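You operate a simulated robot arm through the tools that you are given. There is no shell and no other tool. Be economical: measure what you need, move in short steps, check, and stop when the job is done.

The job below is to be done with a simulated robot arm. You get a single attempt, and the scene is never put back.

Task
Spin-test the roller from the grey tray and sort it into the GOOD or SCRAP tray.
Fine: over the MAX print it is scrap; swing the gauge arm on for the test and clear afterwards.

Only the result counts: the job must be done as asked and must still hold three seconds after the hand-in. Knocking over, shifting, dropping, spilling or breaking anything else fails it.

Robot
A 5-joint arm with a two-finger parallel gripper, fixed in place. Base frame: the origin is at the foot of the arm, x ahead of it, y to its left, z up; the work surface is at about z = 0.004. Lengths are in m, angles in degrees, forces in N, time in s.
With the tool pointing down near the work surface it reaches from about 0.26 to 0.68 m from the base axis. Its first joint turns from -66.0 to 66.0 degrees. The tool tilts only in the upright plane through the base axis and itself; it spins freely about its own axis. Payload 2.9 kg.
The tool frame sits at the grasp point between the pads (the TCP): z along the fingers, y along the line on which they close. The tips reach 0.03 m beyond it. Largest opening 0.11 m; finger width 0.02, thickness 0.01; the body of the gripper, 0.048 by 0.112 m, starts 0.055 m behind the TCP.
Orientation is that of the tool frame in the base frame, as a unit quaternion [w, x, y, z]. With the fingers straight down and closing along the base's y, the tool's x points along the base's -x, its y along +y and its z along -z.

Tools
- The arm moves only by the tool send_rows. Its argument "commands" is a list of rows, each an object (a shift or turn left out is 0, a gripper value left out holds the last) with "hand": the gripper command, from -1 (shut) to 1 (fully open), values between in proportion; "slide": the shift along the tool's x, y, z in units of 30 mm (1.0 is 30 mm), a list of three; "dr": the turn, a rotation vector about the tool's x, y, z in units of 6 degrees (1.0 is 6 degrees), a list of three. In form: [{"hand": hand, "slide": [dx, dy, dz], "dr": [ax, ay, az]}, ...]. A call has 1 to 12 rows; each row shifts and turns the commanded pose from where the row before left it, along the tool's axes as they then stand. A call with a number of a shift or a turn outside -1 to 1 is refused whole. Rows are played at 5 a second. More than 0.05 m and 8.6 degrees between two rows, or a gripper value outside its range, and nothing of the call is played. A pose out of reach is approached as far as the arm can. The call stops where the force on the tool passes 70 N (or 10 N more than at its start, if that is more) or the arm is blocked; 0.2 s more then pass. Each finger travels about 0.108 m/s and halts on what it meets, pressing with about 43 N; the grip force reading is that of the motor and also rises with nothing between the fingers. The clock runs only during rows and for 0.2 s after the last one: add rows that do not move to give the fingers time. The reply holds the time, the measured pose of the TCP, the force on the tool along the base axes, the opening and the grip force, in the units named above and with some noise, and new pictures: "views" is both (left out), scene, wrist or none.
- Cameras (640 x 400 px; columns grow to the right, rows downward): "scene" is fixed at [0.051, -0.4635, 0.6073]; the picture's right is [0.64, -0.77, 0.00], its down [-0.41, -0.34, -0.85] and it looks along [0.65, 0.54, -0.53] (base axes); focal length 365 px, centre (320, 200). "wrist" rides on the gripper at [0.072, 0.017, -0.103] in the tool frame; the picture's right is [-0.23, 0.97, 0.00], its down [-0.76, -0.18, -0.62] and it looks along [-0.61, -0.14, 0.78] (tool axes); focal length 222 px, centre (320, 200). There is no depth. A picture from a camera that has moved, and an enlarged one, comes with that camera's place and axes in the base frame and with its lens.
- zoom(camera, box): a new picture of the part [left, top, right, bottom] of that camera's present view, enlarged. No time passes.
- hand_in(): hands the job in; it is judged then, once.

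Go step by step. Nothing tells you positions but the pictures and the camera data: compare them with the known pose of the tool, close in by small moves and look again before you grip or let go. The budget is 120 turns and 170 pictures, counting those below and the enlarged ones. Unless the task says otherwise, let go and move clear before handing in, and close with one line.

The tools are called after "Emit:" as a command line: name --argument value ..., lists and objects as JSON in quotes. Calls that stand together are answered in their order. send_rows: Moves the arm, as the interface text tells. Its arguments: {"type":"object","properties":{"commands":{"type":"array","items":{"type":"object","properties":{"hand":{"type":"number"},"slide":{"type":"array","items":{"type":"number"}},"dr":{"type":"array","items":{"type":"number"}}}}},"views":{"type":"string","enum":["both","scene","wrist","none"]}},"required":["commands"]} The other tools are called the same way: zoom (camera, box) takes an enlarged picture of a part of a camera's view; hand_in () hands the job in.

At the start:

```text
time_s: 0.0
eef_pos: [0.3539, -0.0765, 0.4191]
tool_rot: [0.0, 0.0, 1.0, 0.001]
wrist_force: [0.1, 0.4, -0.8]
finger_gap: 0.11
grip_force: 0.1
```

scene: 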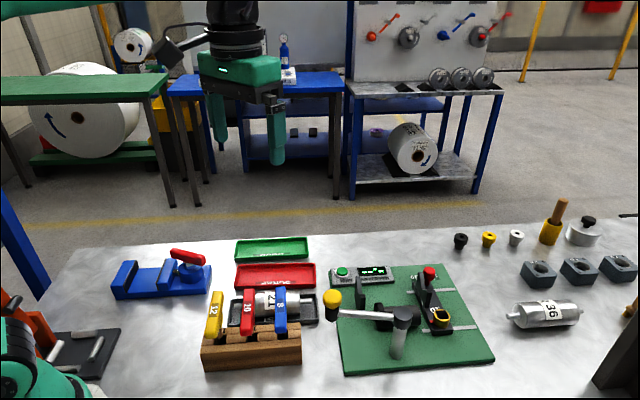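
wrist: 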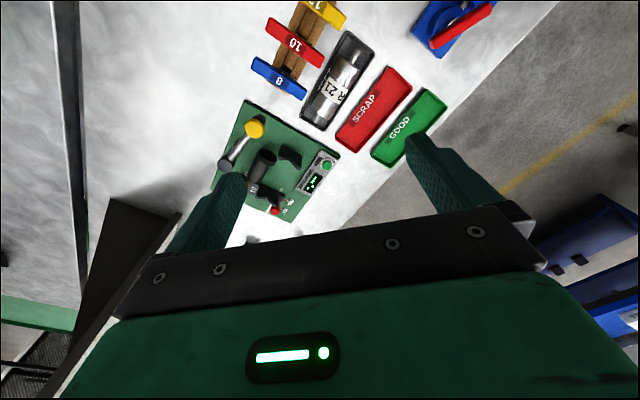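

I see a green test fixture with a swinging gauge arm (yellow knob), a roller in the grey tray, and red SCRAP and green GOOD trays. I'll enlarge these parts first.

Emit:
zoom --camera "scene" --box '[320, 240, 500, 380]'

Emit:
zoom --camera "scene" --box '[190, 230, 340, 380]'

Emit:
zoom --camera "wrist" --box '[200, 20, 450, 230]'

```text
2.86 times, centred on (410, 310) of scene
camera zoom: at [0.051, -0.4635, 0.6073], right [0.64, -0.77, 0.0], down [-0.41, -0.34, -0.85], along [0.65, 0.54, -0.53], focal length 1042 px, centre (63, -114)
```

zoom: 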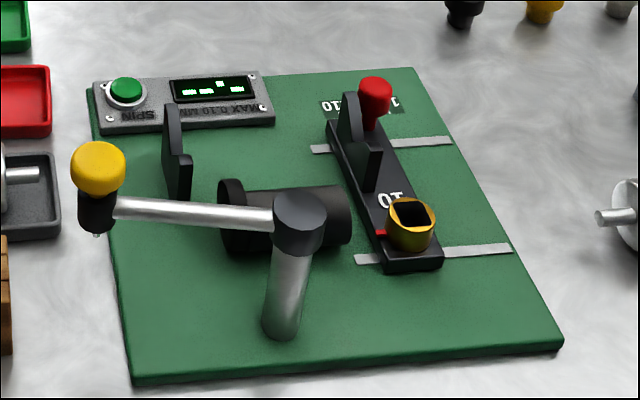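

```text
2.67 times, centred on (265, 305) of scene
camera zoom: at [0.051, -0.4635, 0.6073], right [0.64, -0.77, 0.0], down [-0.41, -0.34, -0.85], along [0.65, 0.54, -0.53], focal length 973 px, centre (467, -80)
```

zoom: 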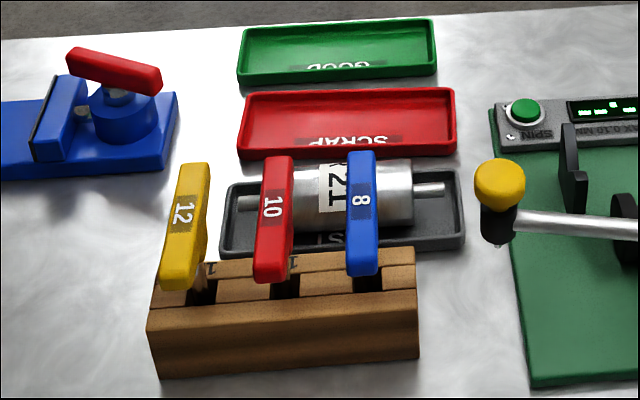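

```text
1.90 times, centred on (325, 125) of wrist
camera zoom: at [0.2809, -0.0585, 0.5218], right [0.23, 0.97, 0.0], down [0.76, -0.18, 0.62], along [0.61, -0.14, -0.78], focal length 423 px, centre (310, 343)
```

zoom: 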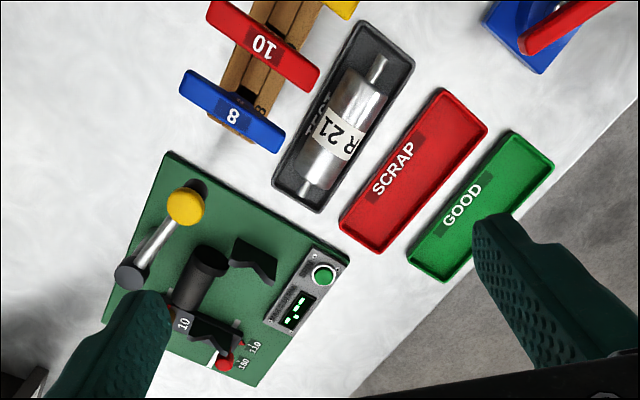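

The fixture has a fixed V-rest, a sliding rest with a "10" key socket, and 110/180-style marks. I'll go lower beside it for a closer look.

Emit:
send_rows --commands '[{"hand": 1, "slide": [0, -0.4, 0.9]}, {"slide": [0, -0.4, 0.9]}, {"slide": [0, -0.4, 0.9]}, {"slide": [0.2, -0.4, 0.9]}, {"slide": [0.2, -0.4, 0.9]}, {"slide": [0, -0.4, 0.9]}, {}]'

```text
time_s: 1.6
eef_pos: [0.341, -0.1496, 0.2563]
tool_rot: [-0.001, 0.001, 1.0, 0.001]
wrist_force: [-0.8, 0.0, -1.0]
finger_gap: 0.1099
grip_force: 0.1
camera wrist: at [0.2691, -0.1315, 0.3596], right [0.23, 0.97, 0.0], down [0.76, -0.18, 0.62], along [0.61, -0.14, -0.78], focal length 222 px, centre (320, 200)
```

scene: 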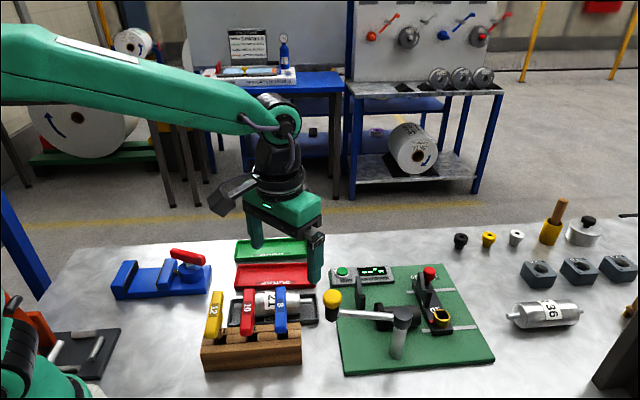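
wrist: 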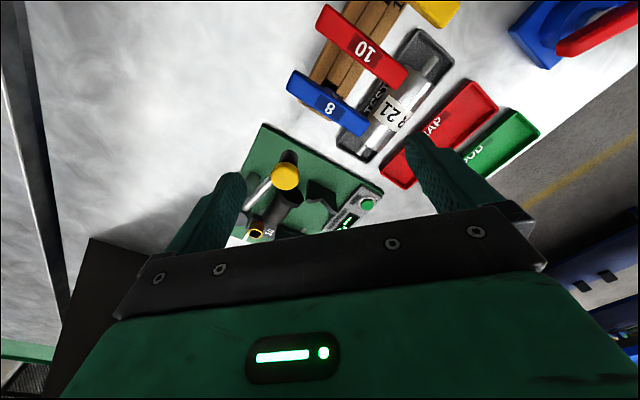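

The gripper hides the fixture. I'll back up and rise for a clear downward view.

Emit:
send_rows --commands '[{"slide": [0.6, -0.3, -0.9]}, {"slide": [0.6, -0.3, -0.9]}, {"slide": [0.6, -0.3, -0.9]}, {"slide": [0.6, -0.3, -0.3]}, {}]' --views "wrist"

```text
time_s: 2.8
eef_pos: [0.2692, -0.1844, 0.347]
tool_rot: [0.001, 0.0, 1.0, 0.0]
wrist_force: [-0.4, -1.0, -0.6]
finger_gap: 0.1101
grip_force: 0.0
camera wrist: at [0.1968, -0.1674, 0.4503], right [0.23, 0.97, 0.0], down [0.76, -0.18, 0.62], along [0.61, -0.14, -0.78], focal length 222 px, centre (320, 200)
```

wrist: 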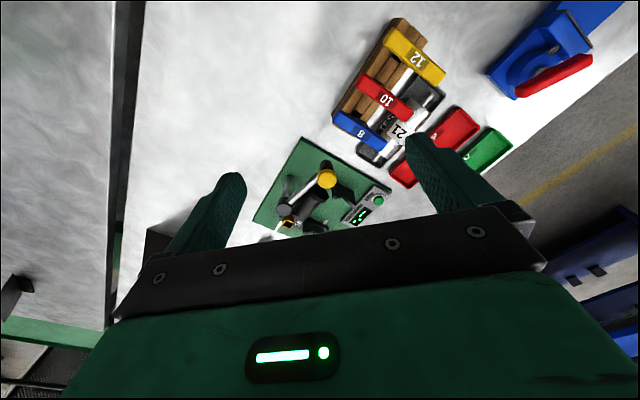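

The upper half of the picture looks nearly straight down, so I'll move forward until the fixture is beneath the camera.

Emit:
send_rows --commands '[{"slide": [-0.95, 0, 0.2]}, {"slide": [-0.95, 0, 0.2]}, {"slide": [-0.95, 0, 0.2]}, {"slide": [-0.95, 0, 0.2]}, {"slide": [-0.95, 0, 0.2]}, {"slide": [-0.95, 0, 0.2]}, {"slide": [-0.95, 0, 0.2]}, {}]' --views "wrist"

Emit:
zoom --camera "wrist" --box '[170, 0, 430, 200]'

```text
time_s: 4.6
eef_pos: [0.4705, -0.1845, 0.3047]
tool_rot: [0.0, 0.0, 1.0, 0.0]
wrist_force: [-0.7, -0.1, 0.6]
finger_gap: 0.11
grip_force: 0.0
camera wrist: at [0.3973, -0.1664, 0.4078], right [0.23, 0.97, 0.0], down [0.76, -0.18, 0.62], along [0.61, -0.14, -0.78], focal length 222 px, centre (320, 200)
```

wrist: 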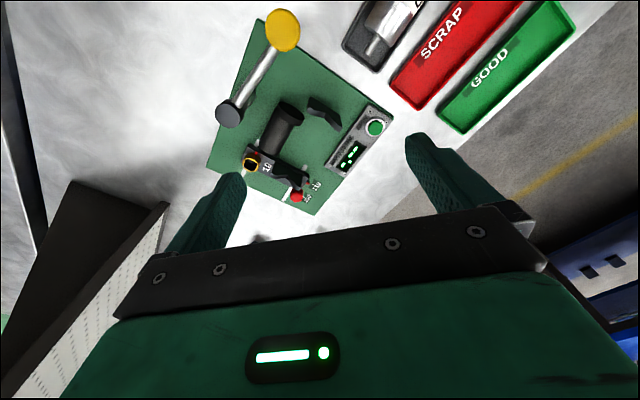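

```text
2.00 times, centred on (300, 100) of wrist
camera zoom: at [0.3973, -0.1664, 0.4078], right [0.23, 0.97, 0.0], down [0.76, -0.18, 0.62], along [0.61, -0.14, -0.78], focal length 444 px, centre (360, 400)
```

zoom: 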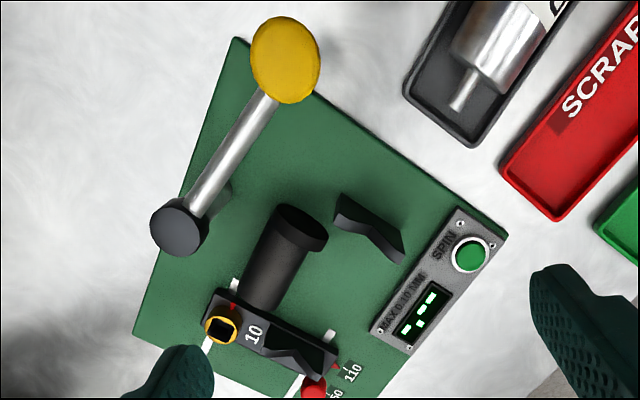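

The sliding rest (now near the 150-ish mark) must probably be matched to the roller's length using the size-10 key. I'll look nearer at the marks, then at the roller's label.

Emit:
send_rows --commands '[{"slide": [-0.8, -0.6, 0.6]}, {"slide": [-0.8, -0.6, 0.6]}, {"slide": [-0.8, -0.6, 0.6]}, {"slide": [-0.8, -0.6, 0.6]}, {}]' --views "none"

Emit:
zoom --camera "wrist" --box '[200, 0, 440, 150]'

Emit:
send_rows --commands '[{"slide": [0.9, 0.9, 0]}, {"slide": [0.9, 0.9, 0]}, {"slide": [0.9, 0.9, 0]}, {"slide": [0.9, 0.9, 0]}, {"slide": [0.9, 0.9, 0]}, {"slide": [0.7, 0.9, 0]}, {"slide": [0.5, 0.5, 0]}, {}]' --views "wrist"

Emit:
zoom --camera "wrist" --box '[200, 0, 440, 150]'

```text
time_s: 5.8
eef_pos: [0.5649, -0.2573, 0.2337]
tool_rot: [0.0, 0.0, 1.0, 0.0]
wrist_force: [1.1, 0.4, 0.2]
finger_gap: 0.11
grip_force: 0.1
```

```text
2.67 times, centred on (320, 75) of wrist
camera zoom: at [0.4933, -0.2391, 0.3358], right [0.23, 0.97, 0.0], down [0.76, -0.18, 0.62], along [0.61, -0.14, -0.78], focal length 592 px, centre (320, 533)
```

zoom: 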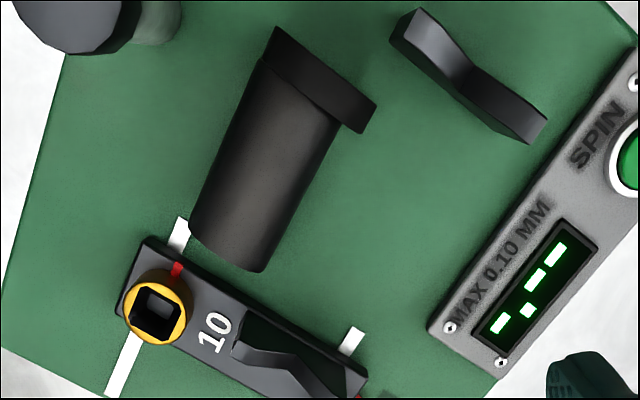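

```text
time_s: 7.6
eef_pos: [0.3947, -0.0784, 0.2324]
tool_rot: [0.0, -0.001, 1.0, 0.001]
wrist_force: [-0.2, 0.0, -0.5]
finger_gap: 0.1101
grip_force: 0.0
camera wrist: at [0.3215, -0.0609, 0.3353], right [0.23, 0.97, 0.0], down [0.76, -0.18, 0.62], along [0.61, -0.14, -0.78], focal length 222 px, centre (320, 200)
```

wrist: 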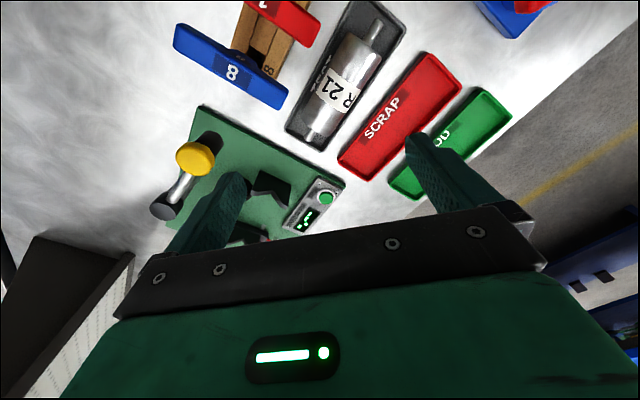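

```text
2.67 times, centred on (320, 75) of wrist
camera zoom: at [0.3215, -0.0609, 0.3353], right [0.23, 0.97, 0.0], down [0.76, -0.18, 0.62], along [0.61, -0.14, -0.78], focal length 592 px, centre (320, 533)
```

zoom: 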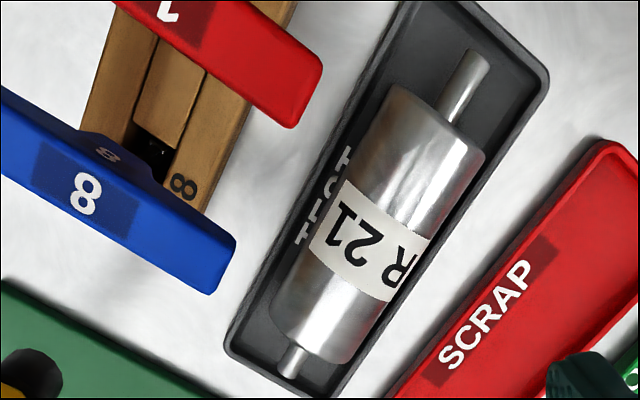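

The roller is R 21, about 0.15 m overall. I'll read the rest's scale from the scene camera.

Emit:
zoom --camera "scene" --box '[395, 255, 475, 335]'

Emit:
zoom --camera "scene" --box '[330, 250, 450, 325]'

Emit:
zoom --camera "scene" --box '[220, 270, 330, 340]'

```text
5.00 times, centred on (435, 295) of scene
camera zoom: at [0.0509, -0.4635, 0.6073], right [0.64, -0.77, 0.0], down [-0.41, -0.34, -0.85], along [0.65, 0.54, -0.53], focal length 1824 px, centre (-255, -275)
```

zoom: 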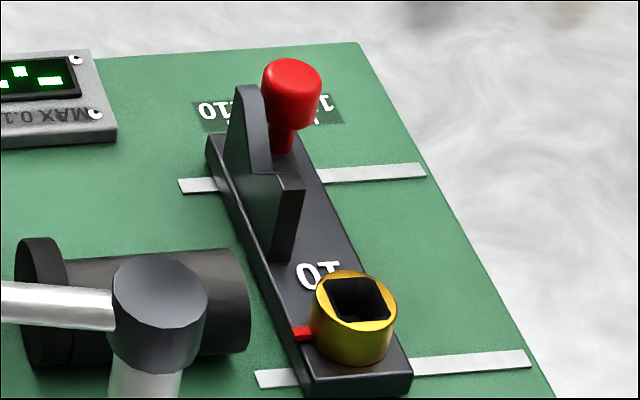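

```text
5.33 times, centred on (390, 288) of scene
camera zoom: at [0.0509, -0.4635, 0.6073], right [0.64, -0.77, 0.0], down [-0.41, -0.34, -0.85], along [0.65, 0.54, -0.53], focal length 1945 px, centre (-53, -267)
```

zoom: 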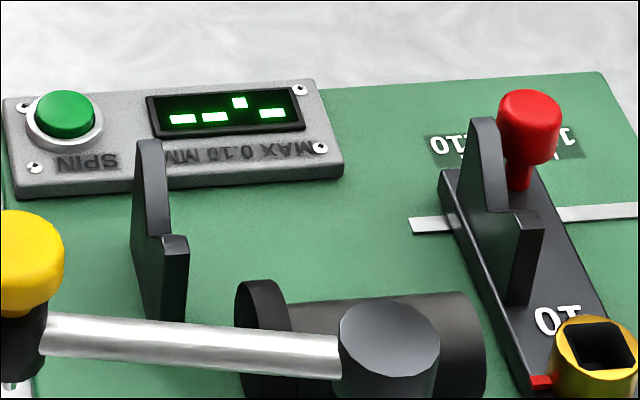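

```text
5.71 times, centred on (275, 305) of scene
camera zoom: at [0.0509, -0.4635, 0.6073], right [0.64, -0.77, 0.0], down [-0.41, -0.34, -0.85], along [0.65, 0.54, -0.53], focal length 2084 px, centre (577, -400)
```

zoom: 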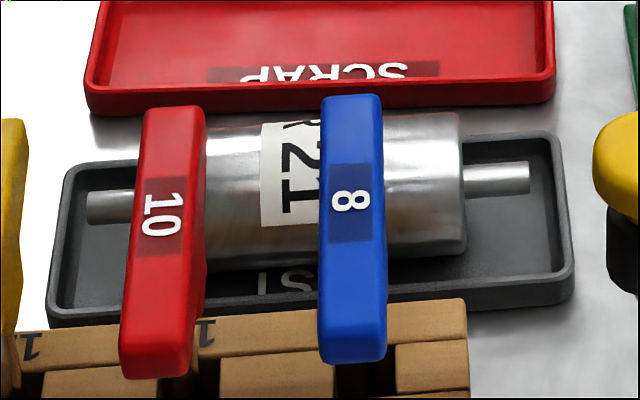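

I need to see the rest's scale from above; I'll move out over it.

Emit:
send_rows --commands '[{"slide": [-0.9, -0.7, 0]}, {"slide": [-0.9, -0.7, 0]}, {"slide": [-0.9, -0.7, 0]}, {"slide": [-0.9, -0.7, 0]}, {"slide": [-0.9, -0.7, 0]}, {"slide": [-0.9, -0.7, 0]}, {"slide": [-0.9, -0.7, 0]}, {"slide": [-0.6, -0.2, 0]}, {}]' --views "none"

Emit:
zoom --camera "wrist" --box '[200, 50, 440, 200]'

```text
time_s: 9.6
eef_pos: [0.6014, -0.2324, 0.2311]
tool_rot: [-0.001, 0.0, 1.0, 0.0]
wrist_force: [0.7, -0.1, 0.1]
finger_gap: 0.1102
grip_force: 0.1
```

```text
2.67 times, centred on (320, 125) of wrist
camera zoom: at [0.5288, -0.2148, 0.3355], right [0.23, 0.97, 0.0], down [0.76, -0.18, 0.62], along [0.61, -0.14, -0.78], focal length 592 px, centre (320, 400)
```

zoom: 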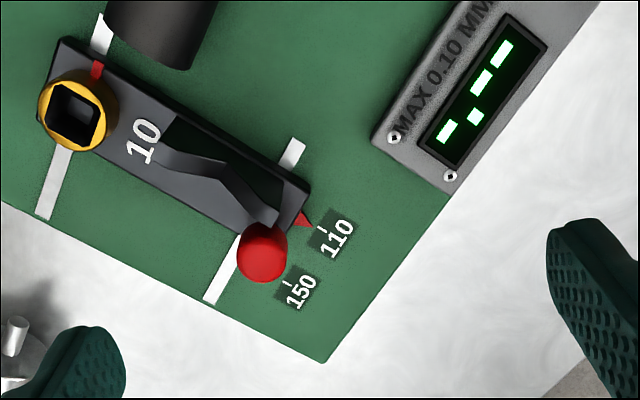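

The pointer already sits at the 110 mark and the roller body measures about 110 mm, so the rest suits this roller. I'll turn the tool 45° to line it up with the roller axis and look along the fixture at heights and clearances.

Emit:
send_rows --commands '[{"dr": [0, 0, 1]}, {"dr": [0, 0, 1]}, {"dr": [0, 0, 1]}, {"dr": [0, 0, 1]}, {"dr": [0, 0, 1]}, {"dr": [0, 0, 1]}, {"dr": [0, 0, 1]}, {"dr": [0, 0, 0.5]}, {"slide": [0.8, -0.8, 0]}, {}]'

Emit:
zoom --camera "wrist" --box '[200, 0, 440, 150]'

```text
time_s: 11.8
eef_pos: [0.5671, -0.2317, 0.2331]
tool_rot: [0.001, 0.383, 0.924, 0.0]
wrist_force: [-0.7, -0.3, 1.4]
finger_gap: 0.1102
grip_force: 0.0
camera wrist: at [0.5277, -0.1683, 0.3357], right [0.85, 0.53, 0.0], down [0.41, -0.66, 0.62], along [0.33, -0.53, -0.78], focal length 222 px, centre (320, 200)
```

scene: 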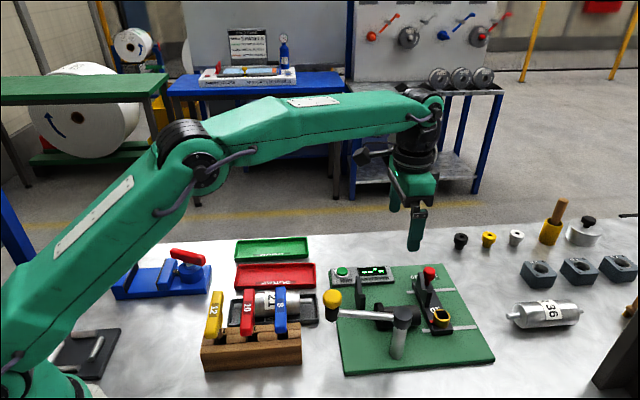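
wrist: 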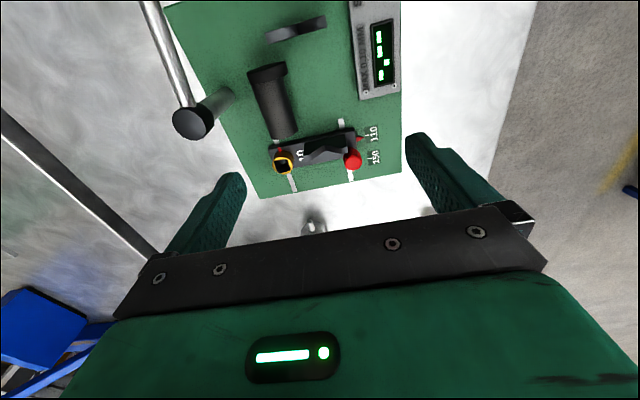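

```text
2.67 times, centred on (320, 75) of wrist
camera zoom: at [0.5277, -0.1683, 0.3357], right [0.85, 0.53, 0.0], down [0.41, -0.66, 0.62], along [0.33, -0.53, -0.78], focal length 592 px, centre (320, 533)
```

zoom: 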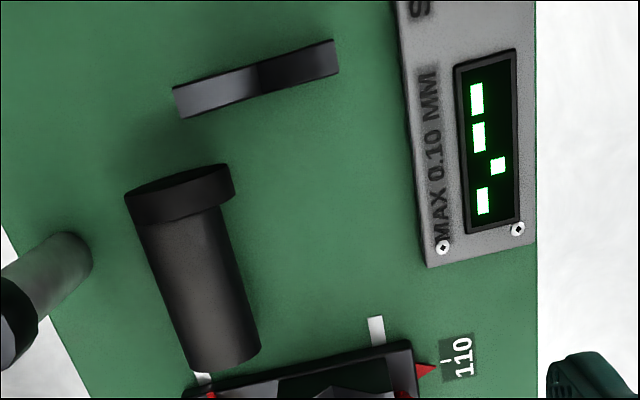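

Axes confirmed: the roller and fixture axis lies at −45°. Now I'll go above the roller in its tray to check the grip clearance to the key handles.

Emit:
send_rows --commands '[{"slide": [0.92, 0, 0]}, {"slide": [0.92, 0, 0]}, {"slide": [0.92, 0, 0]}, {"slide": [0.92, 0, 0]}, {"slide": [0.92, 0, 0]}, {"slide": [0.92, 0, 0]}, {"slide": [0.92, 0, 0]}, {"slide": [0.92, 0, 0]}, {"slide": [0.92, 0, 0]}, {}]'

Emit:
zoom --camera "wrist" --box '[200, 0, 440, 150]'

```text
time_s: 14.0
eef_pos: [0.3935, -0.0579, 0.2315]
tool_rot: [0.0, 0.382, 0.924, 0.0]
wrist_force: [0.4, 0.4, -0.2]
finger_gap: 0.1098
grip_force: 0.1
camera wrist: at [0.3534, 0.0078, 0.336], right [0.85, 0.53, 0.0], down [0.41, -0.66, 0.62], along [0.33, -0.53, -0.78], focal length 222 px, centre (320, 200)
```

scene: 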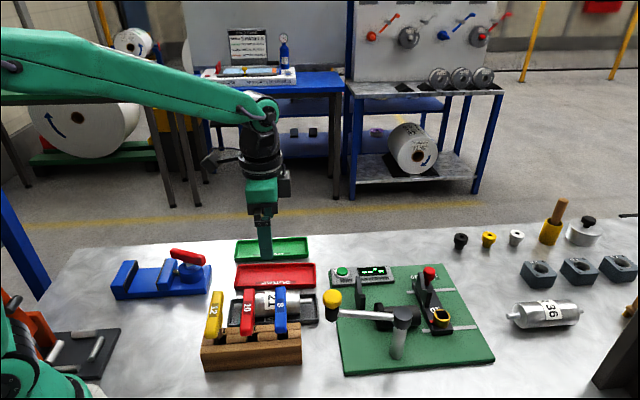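
wrist: 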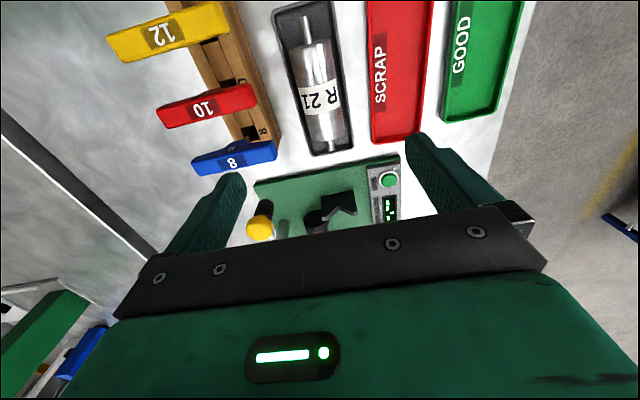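

```text
2.67 times, centred on (320, 75) of wrist
camera zoom: at [0.3534, 0.0078, 0.336], right [0.85, 0.53, 0.0], down [0.41, -0.66, 0.62], along [0.33, -0.53, -0.78], focal length 592 px, centre (320, 533)
```

zoom: 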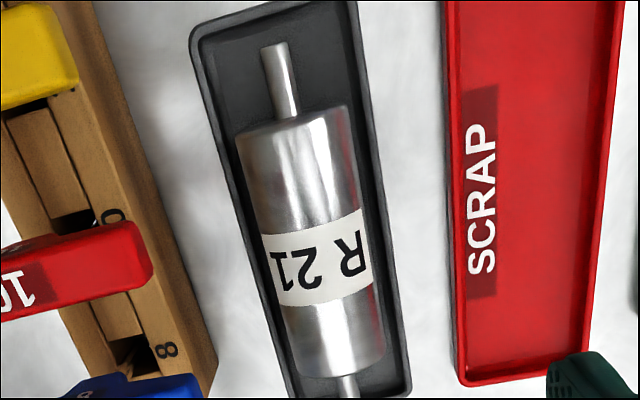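

The roller centre is at about (0.39, −0.053), and the key handles overhang to about 5 cm from its axis at height 0.12. I'll approach slightly off to the free side with a partly open gripper and check clearance before the final descent.

Emit:
send_rows --commands '[{"hand": 0.545, "slide": [0.12, 0.27, 0]}, {"slide": [0, 0, 0.8]}, {"slide": [0, 0, 0.8]}, {"slide": [0, 0, 0.7]}, {"slide": [0, 0, 0.7]}, {}]'

Emit:
zoom --camera "scene" --box '[200, 220, 340, 340]'

```text
time_s: 15.4
eef_pos: [0.3939, -0.0485, 0.1426]
tool_rot: [0.0, 0.382, 0.924, 0.0]
wrist_force: [-0.2, 0.3, -0.2]
finger_gap: 0.0848
grip_force: 0.0
camera wrist: at [0.3553, 0.0158, 0.2448], right [0.85, 0.53, 0.0], down [0.41, -0.66, 0.62], along [0.33, -0.53, -0.78], focal length 222 px, centre (320, 200)
```

scene: 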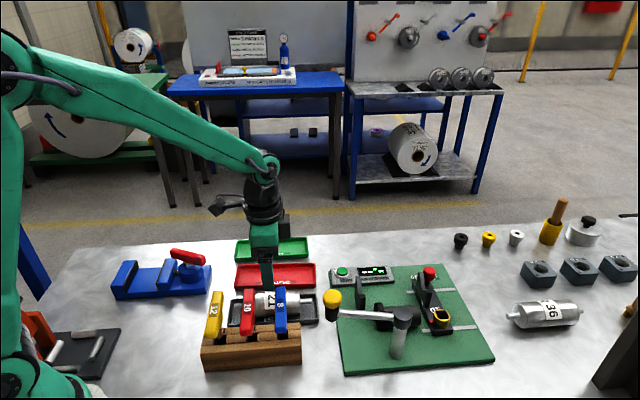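
wrist: 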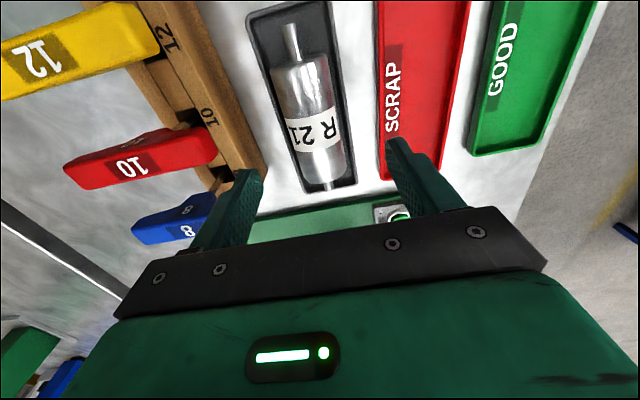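

```text
3.33 times, centred on (270, 280) of scene
camera zoom: at [0.051, -0.4635, 0.6073], right [0.64, -0.77, 0.0], down [-0.41, -0.34, -0.85], along [0.65, 0.54, -0.53], focal length 1216 px, centre (487, -67)
```

zoom: 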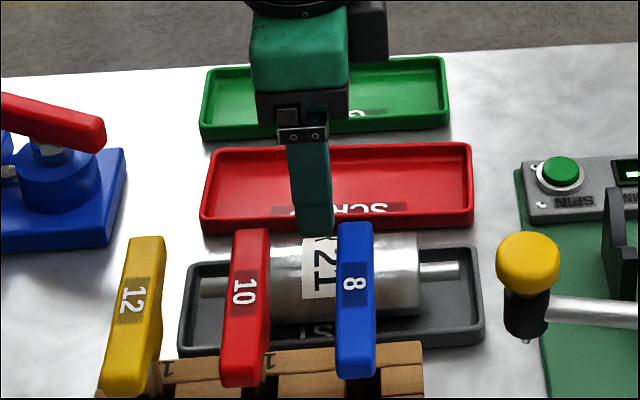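

There is a few millimetres of clearance from the handles. I'll nudge 2 mm more to the free side and descend in two stages.

Emit:
send_rows --commands '[{"slide": [0, 0.07, 0.6]}, {"slide": [0, 0, 0.7]}, {"slide": [0, 0, 0.6]}, {}]'

Emit:
zoom --camera "scene" --box '[210, 240, 330, 330]'

```text
time_s: 16.4
eef_pos: [0.3967, -0.0468, 0.0842]
tool_rot: [0.0, 0.383, 0.924, -0.001]
wrist_force: [0.1, 0.0, 0.0]
finger_gap: 0.0849
grip_force: 0.1
camera wrist: at [0.357, 0.0174, 0.188], right [0.85, 0.53, 0.0], down [0.41, -0.66, 0.62], along [0.33, -0.53, -0.78], focal length 222 px, centre (320, 200)
```

scene: 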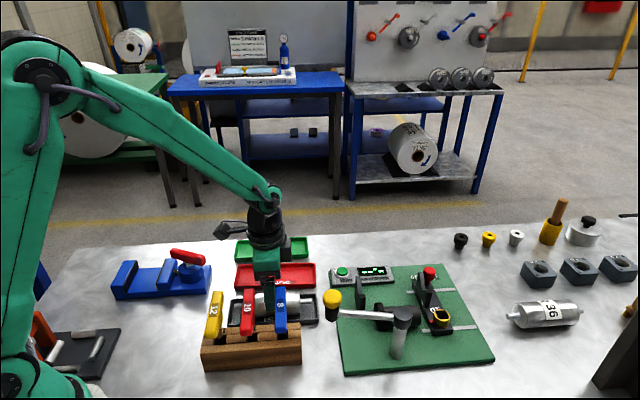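
wrist: 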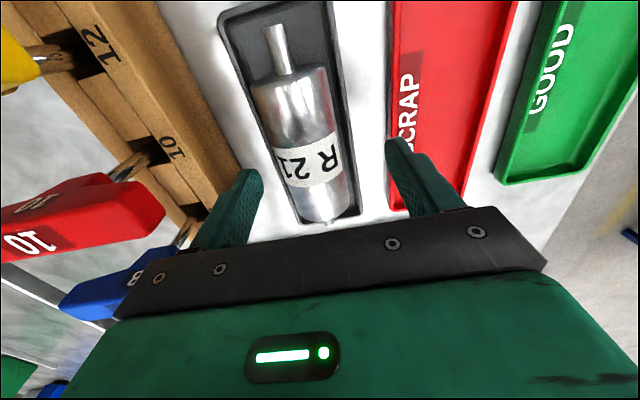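

```text
4.44 times, centred on (270, 285) of scene
camera zoom: at [0.051, -0.4635, 0.6073], right [0.64, -0.77, 0.0], down [-0.41, -0.34, -0.85], along [0.65, 0.54, -0.53], focal length 1621 px, centre (542, -178)
```

zoom: 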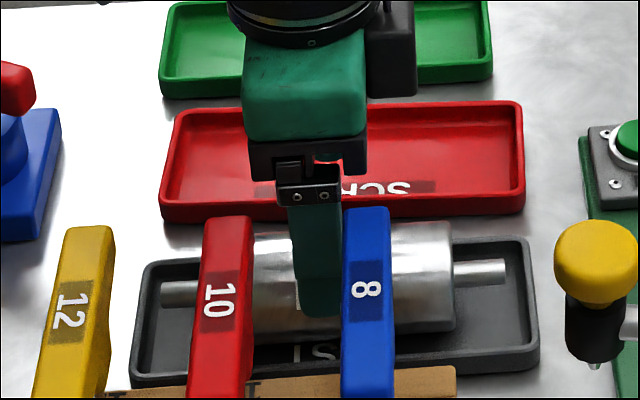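

Clearance looks good and the finger passes between the red and blue handles. Final descent, then close.

Emit:
send_rows --commands '[{"slide": [-0.05, 0, 0.45]}, {"slide": [0, 0, 0.45]}, {}]'

Emit:
zoom --camera "scene" --box '[210, 240, 330, 330]'

```text
time_s: 17.2
eef_pos: [0.3971, -0.0472, 0.0585]
tool_rot: [0.0, 0.383, 0.924, 0.0]
wrist_force: [-0.1, 0.3, 0.0]
finger_gap: 0.0849
grip_force: 0.2
camera wrist: at [0.3581, 0.0162, 0.1615], right [0.85, 0.53, 0.0], down [0.41, -0.66, 0.62], along [0.33, -0.53, -0.78], focal length 222 px, centre (320, 200)
```

scene: 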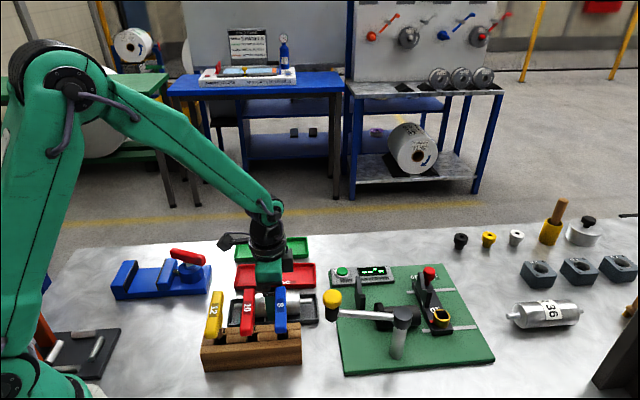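
wrist: 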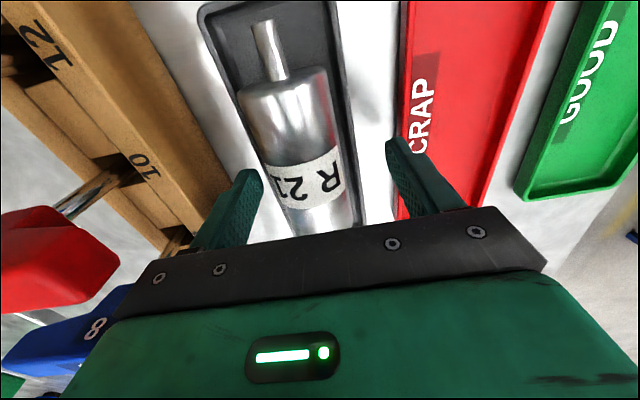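

```text
4.44 times, centred on (270, 285) of scene
camera zoom: at [0.051, -0.4635, 0.6073], right [0.64, -0.77, 0.0], down [-0.41, -0.34, -0.85], along [0.65, 0.54, -0.53], focal length 1621 px, centre (542, -178)
```

zoom: 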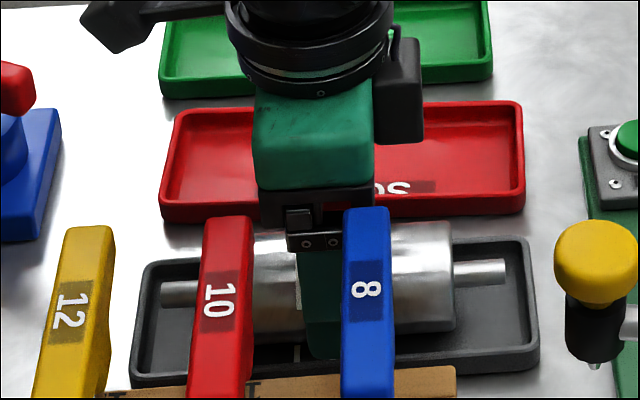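

In position with clear handles. Closing gently now.

Emit:
send_rows --commands '[{"hand": 0.3}, {"hand": 0.15}, {"hand": 0.0}, {"hand": -0.15}, {"hand": -1}, {"hand": -1}, {"hand": -1}]'

Emit:
zoom --camera "scene" --box '[210, 240, 330, 330]'

```text
time_s: 18.8
eef_pos: [0.3983, -0.0487, 0.0591]
tool_rot: [0.0, 0.383, 0.924, 0.0]
wrist_force: [1.3, 0.6, 0.8]
finger_gap: 0.0477
grip_force: 42.7
camera wrist: at [0.3582, 0.0162, 0.1617], right [0.85, 0.53, 0.0], down [0.41, -0.66, 0.62], along [0.33, -0.53, -0.78], focal length 222 px, centre (320, 200)
```

scene: 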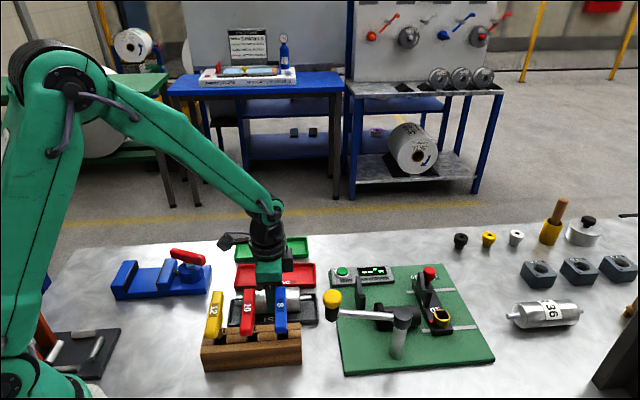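
wrist: 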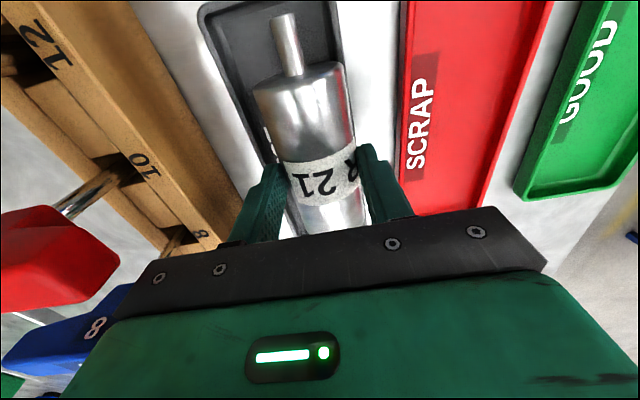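

```text
4.44 times, centred on (270, 285) of scene
camera zoom: at [0.0509, -0.4635, 0.6073], right [0.64, -0.77, 0.0], down [-0.41, -0.34, -0.85], along [0.65, 0.54, -0.53], focal length 1621 px, centre (542, -178)
```

zoom: 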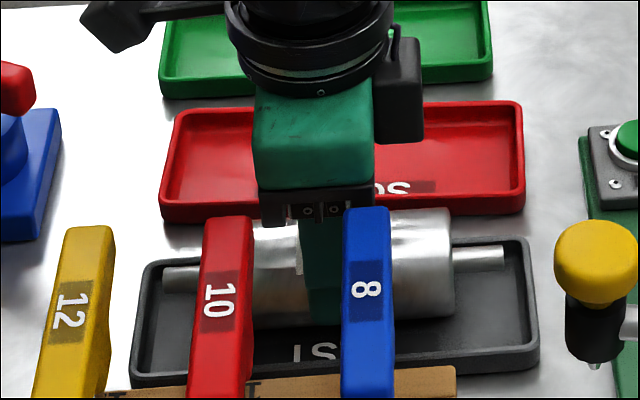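

Gripped: diameter about 48 mm. Lifting straight up.

Emit:
send_rows --commands '[{"slide": [0, 0, -0.3]}, {"slide": [0, 0, -0.6]}, {"slide": [0, 0, -0.8]}, {"slide": [0, 0, -0.8]}, {"slide": [0, 0, -0.8]}, {"slide": [0, 0, -0.8]}, {}]'

Emit:
zoom --camera "scene" --box '[190, 180, 350, 300]'

```text
time_s: 20.4
eef_pos: [0.3971, -0.0486, 0.1823]
tool_rot: [0.0, 0.383, 0.924, 0.001]
wrist_force: [0.3, 0.0, -0.1]
finger_gap: 0.0001
grip_force: 37.8
camera wrist: at [0.3569, 0.0156, 0.2851], right [0.85, 0.53, 0.0], down [0.41, -0.66, 0.62], along [0.33, -0.53, -0.78], focal length 222 px, centre (320, 200)
```

scene: 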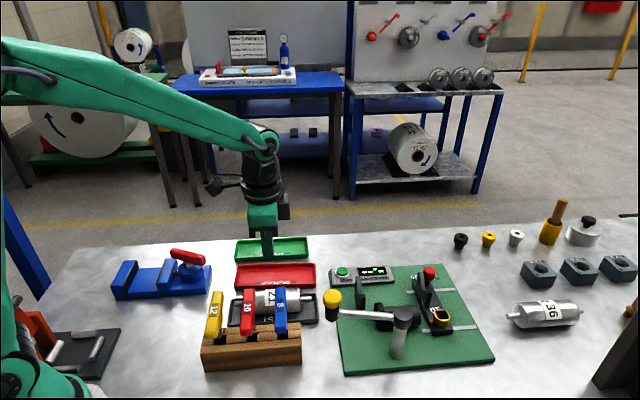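
wrist: 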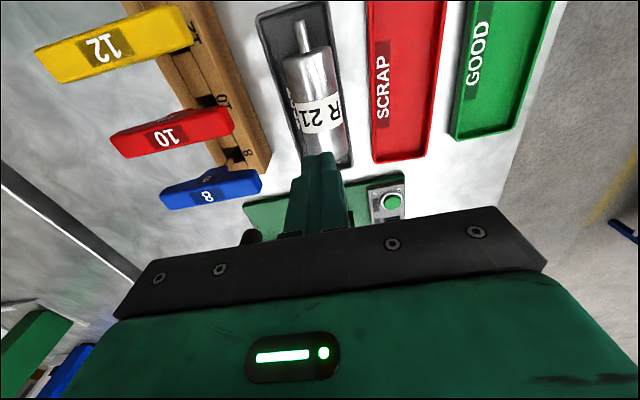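

```text
3.33 times, centred on (270, 240) of scene
camera zoom: at [0.0509, -0.4635, 0.6073], right [0.64, -0.77, 0.0], down [-0.41, -0.34, -0.85], along [0.65, 0.54, -0.53], focal length 1216 px, centre (487, 67)
```

zoom: 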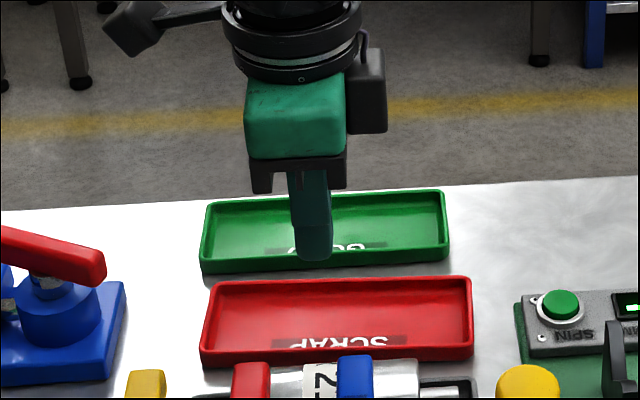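

The fingers slipped off because the grip was too high, and the roller is still in its tray. I'll open, go about 8 mm lower, and grip again.

Emit:
send_rows --commands '[{"hand": 0.545}, {"slide": [0, 0, 0.7]}, {"slide": [0, 0, 0.8]}, {"slide": [0, 0, 0.9]}, {"slide": [0, 0, 0.9]}, {"slide": [0, 0, 0.7]}, {"slide": [0, 0, 0.37]}, {}]'

Emit:
zoom --camera "scene" --box '[210, 240, 330, 330]'

```text
time_s: 22.2
eef_pos: [0.3973, -0.0497, 0.0501]
tool_rot: [0.0, 0.383, 0.924, 0.001]
wrist_force: [0.0, 0.1, -0.5]
finger_gap: 0.0848
grip_force: 0.1
camera wrist: at [0.3582, 0.0155, 0.1532], right [0.85, 0.53, 0.0], down [0.41, -0.66, 0.62], along [0.33, -0.53, -0.78], focal length 222 px, centre (320, 200)
```

scene: 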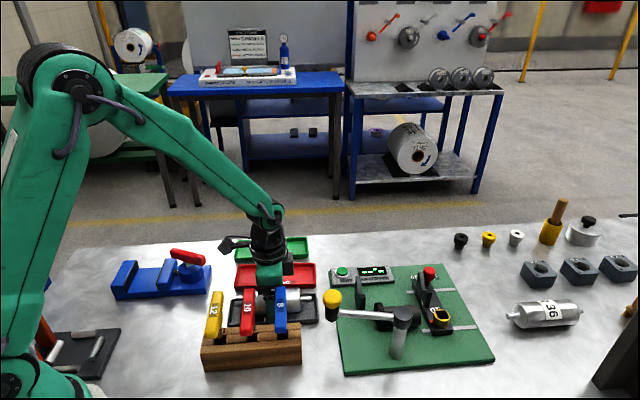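
wrist: 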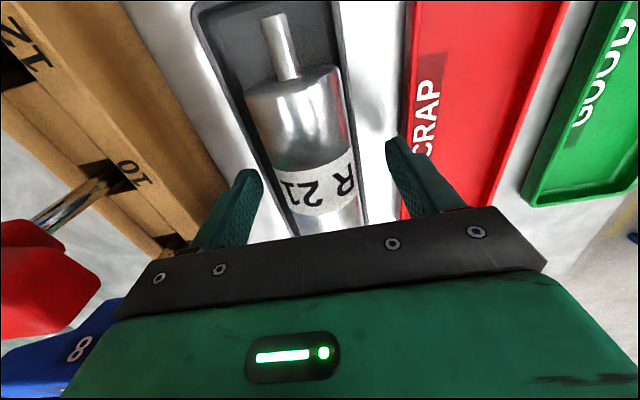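

```text
4.44 times, centred on (270, 285) of scene
camera zoom: at [0.051, -0.4635, 0.6073], right [0.64, -0.77, 0.0], down [-0.41, -0.34, -0.85], along [0.65, 0.54, -0.53], focal length 1621 px, centre (542, -178)
```

zoom: 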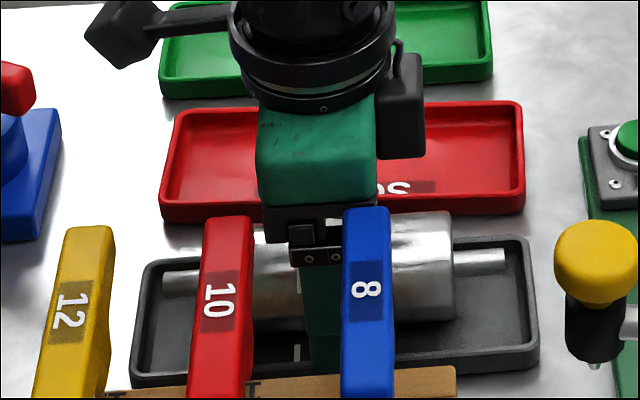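

Now at TCP 0.050; closing and lifting a little to test the grip.

Emit:
send_rows --commands '[{"hand": 0.3}, {"hand": 0.15}, {"hand": 0.0}, {"hand": -0.15}, {"hand": -1}, {"hand": -1}, {}, {"slide": [0, 0, -0.2]}, {"slide": [0, 0, -0.3]}, {}]'

```text
time_s: 24.4
eef_pos: [0.3967, -0.0487, 0.0654]
tool_rot: [0.001, 0.383, 0.924, 0.0]
wrist_force: [-0.4, 0.1, -3.6]
finger_gap: 0.048
grip_force: 42.7
camera wrist: at [0.358, 0.0161, 0.1685], right [0.85, 0.53, 0.0], down [0.41, -0.66, 0.62], along [0.33, -0.53, -0.78], focal length 222 px, centre (320, 200)
```

scene: 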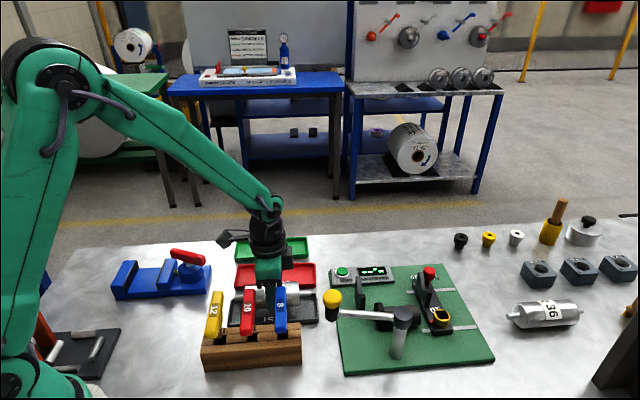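
wrist: 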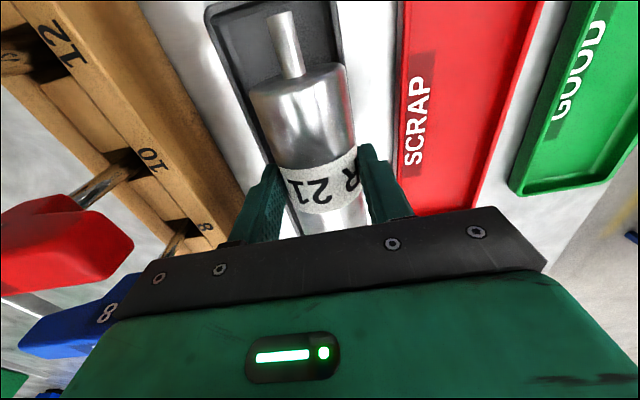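

The roller (about 0.4 kg) is held. I'll lift it and carry it along the axis to above the rests.

Emit:
send_rows --commands '[{"slide": [0, 0, -0.9]}, {"slide": [0, 0, -0.9]}, {"slide": [0, 0, -0.9]}, {"slide": [0, 0, -0.9]}, {"slide": [-0.9, -0.05, -0.5]}, {"slide": [-0.9, -0.05, 0]}, {"slide": [-0.9, -0.05, 0]}, {"slide": [-0.9, -0.05, 0]}, {"slide": [-0.9, -0.05, 0]}, {"slide": [-0.9, -0.05, 0]}, {"slide": [-0.9, -0.05, 0]}, {"slide": [-0.9, -0.05, 0]}]' --views "none"

Emit:
send_rows --commands '[{"slide": [-0.9, -0.05, 0]}, {}, {}]'

Emit:
zoom --camera "scene" --box '[330, 190, 490, 340]'

Emit:
zoom --camera "wrist" --box '[200, 0, 440, 200]'

```text
time_s: 27.0
eef_pos: [0.5403, -0.2095, 0.188]
tool_rot: [0.0, 0.382, 0.924, 0.001]
wrist_force: [0.0, -0.2, -3.4]
finger_gap: 0.0478
grip_force: 43.0
```

```text
time_s: 27.8
eef_pos: [0.5598, -0.2292, 0.1878]
tool_rot: [0.0, 0.383, 0.924, 0.0]
wrist_force: [-0.5, -1.4, -3.1]
finger_gap: 0.0477
grip_force: 42.8
camera wrist: at [0.5201, -0.1658, 0.2914], right [0.85, 0.53, 0.0], down [0.41, -0.66, 0.62], along [0.33, -0.53, -0.78], focal length 222 px, centre (320, 200)
```

scene: 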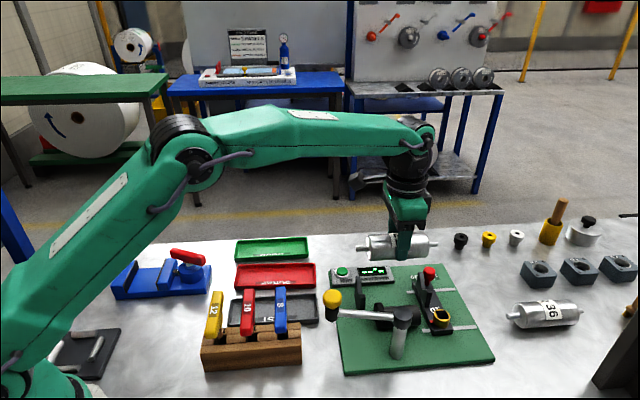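
wrist: 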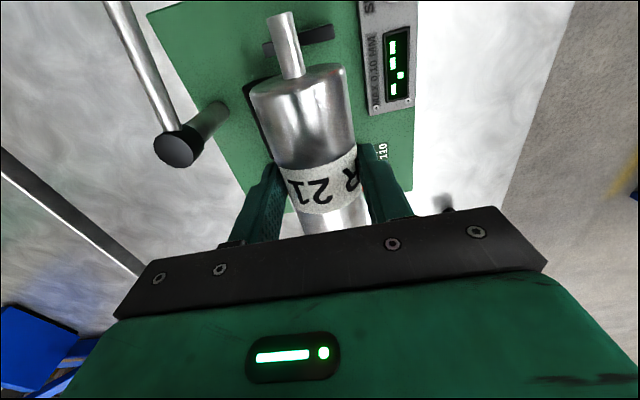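

```text
2.67 times, centred on (410, 265) of scene
camera zoom: at [0.051, -0.4635, 0.6073], right [0.64, -0.77, 0.0], down [-0.41, -0.34, -0.85], along [0.65, 0.54, -0.53], focal length 973 px, centre (80, 27)
```

zoom: 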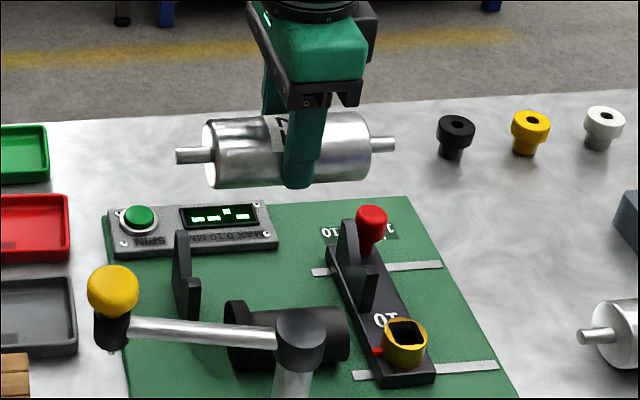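

```text
2.00 times, centred on (320, 100) of wrist
camera zoom: at [0.5201, -0.1658, 0.2914], right [0.85, 0.53, 0.0], down [0.41, -0.66, 0.62], along [0.33, -0.53, -0.78], focal length 444 px, centre (320, 400)
```

zoom: 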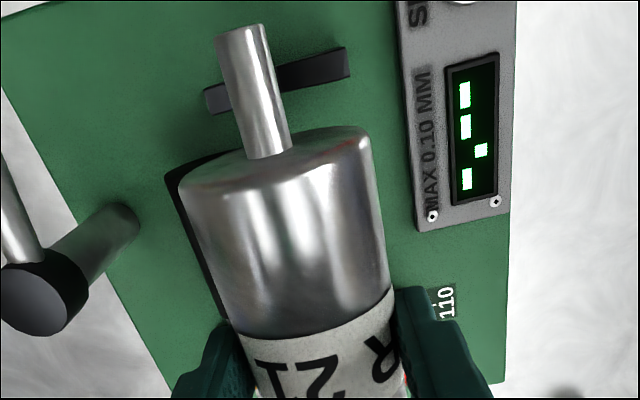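

The roller is level and centred in the grip. Lowering to just above the rests for an alignment check.

Emit:
send_rows --commands '[{"slide": [0, 0, 0.8]}, {"slide": [0, 0, 0.8]}, {"slide": [0, 0, 0.7]}, {}]'

Emit:
zoom --camera "scene" --box '[340, 240, 460, 330]'

Emit:
zoom --camera "wrist" --box '[220, 0, 420, 125]'

```text
time_s: 28.8
eef_pos: [0.5597, -0.2299, 0.119]
tool_rot: [0.0, 0.383, 0.924, 0.001]
wrist_force: [0.2, -0.4, -3.2]
finger_gap: 0.0477
grip_force: 43.0
camera wrist: at [0.5202, -0.1658, 0.2227], right [0.85, 0.53, 0.0], down [0.41, -0.66, 0.62], along [0.33, -0.53, -0.78], focal length 222 px, centre (320, 200)
```

scene: 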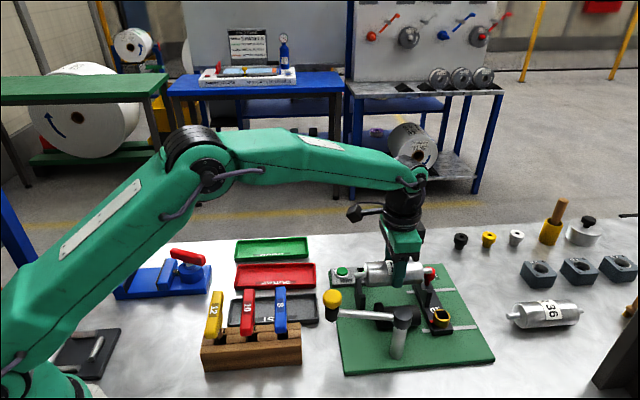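
wrist: 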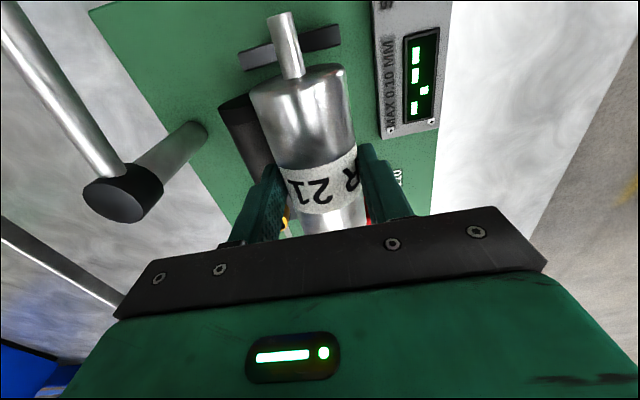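

```text
4.44 times, centred on (400, 285) of scene
camera zoom: at [0.051, -0.4635, 0.6073], right [0.64, -0.77, 0.0], down [-0.41, -0.34, -0.85], along [0.65, 0.54, -0.53], focal length 1621 px, centre (-36, -178)
```

zoom: 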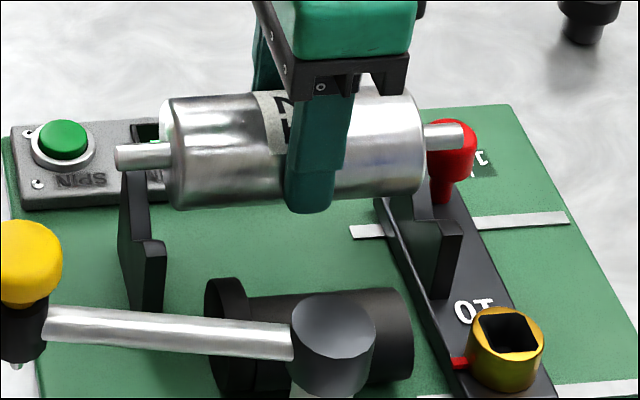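

```text
3.20 times, centred on (320, 62) of wrist
camera zoom: at [0.5202, -0.1658, 0.2227], right [0.85, 0.53, 0.0], down [0.41, -0.66, 0.62], along [0.33, -0.53, -0.78], focal length 711 px, centre (320, 640)
```

zoom: 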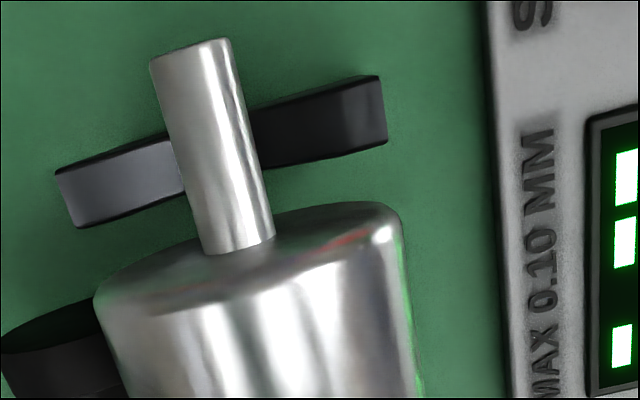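

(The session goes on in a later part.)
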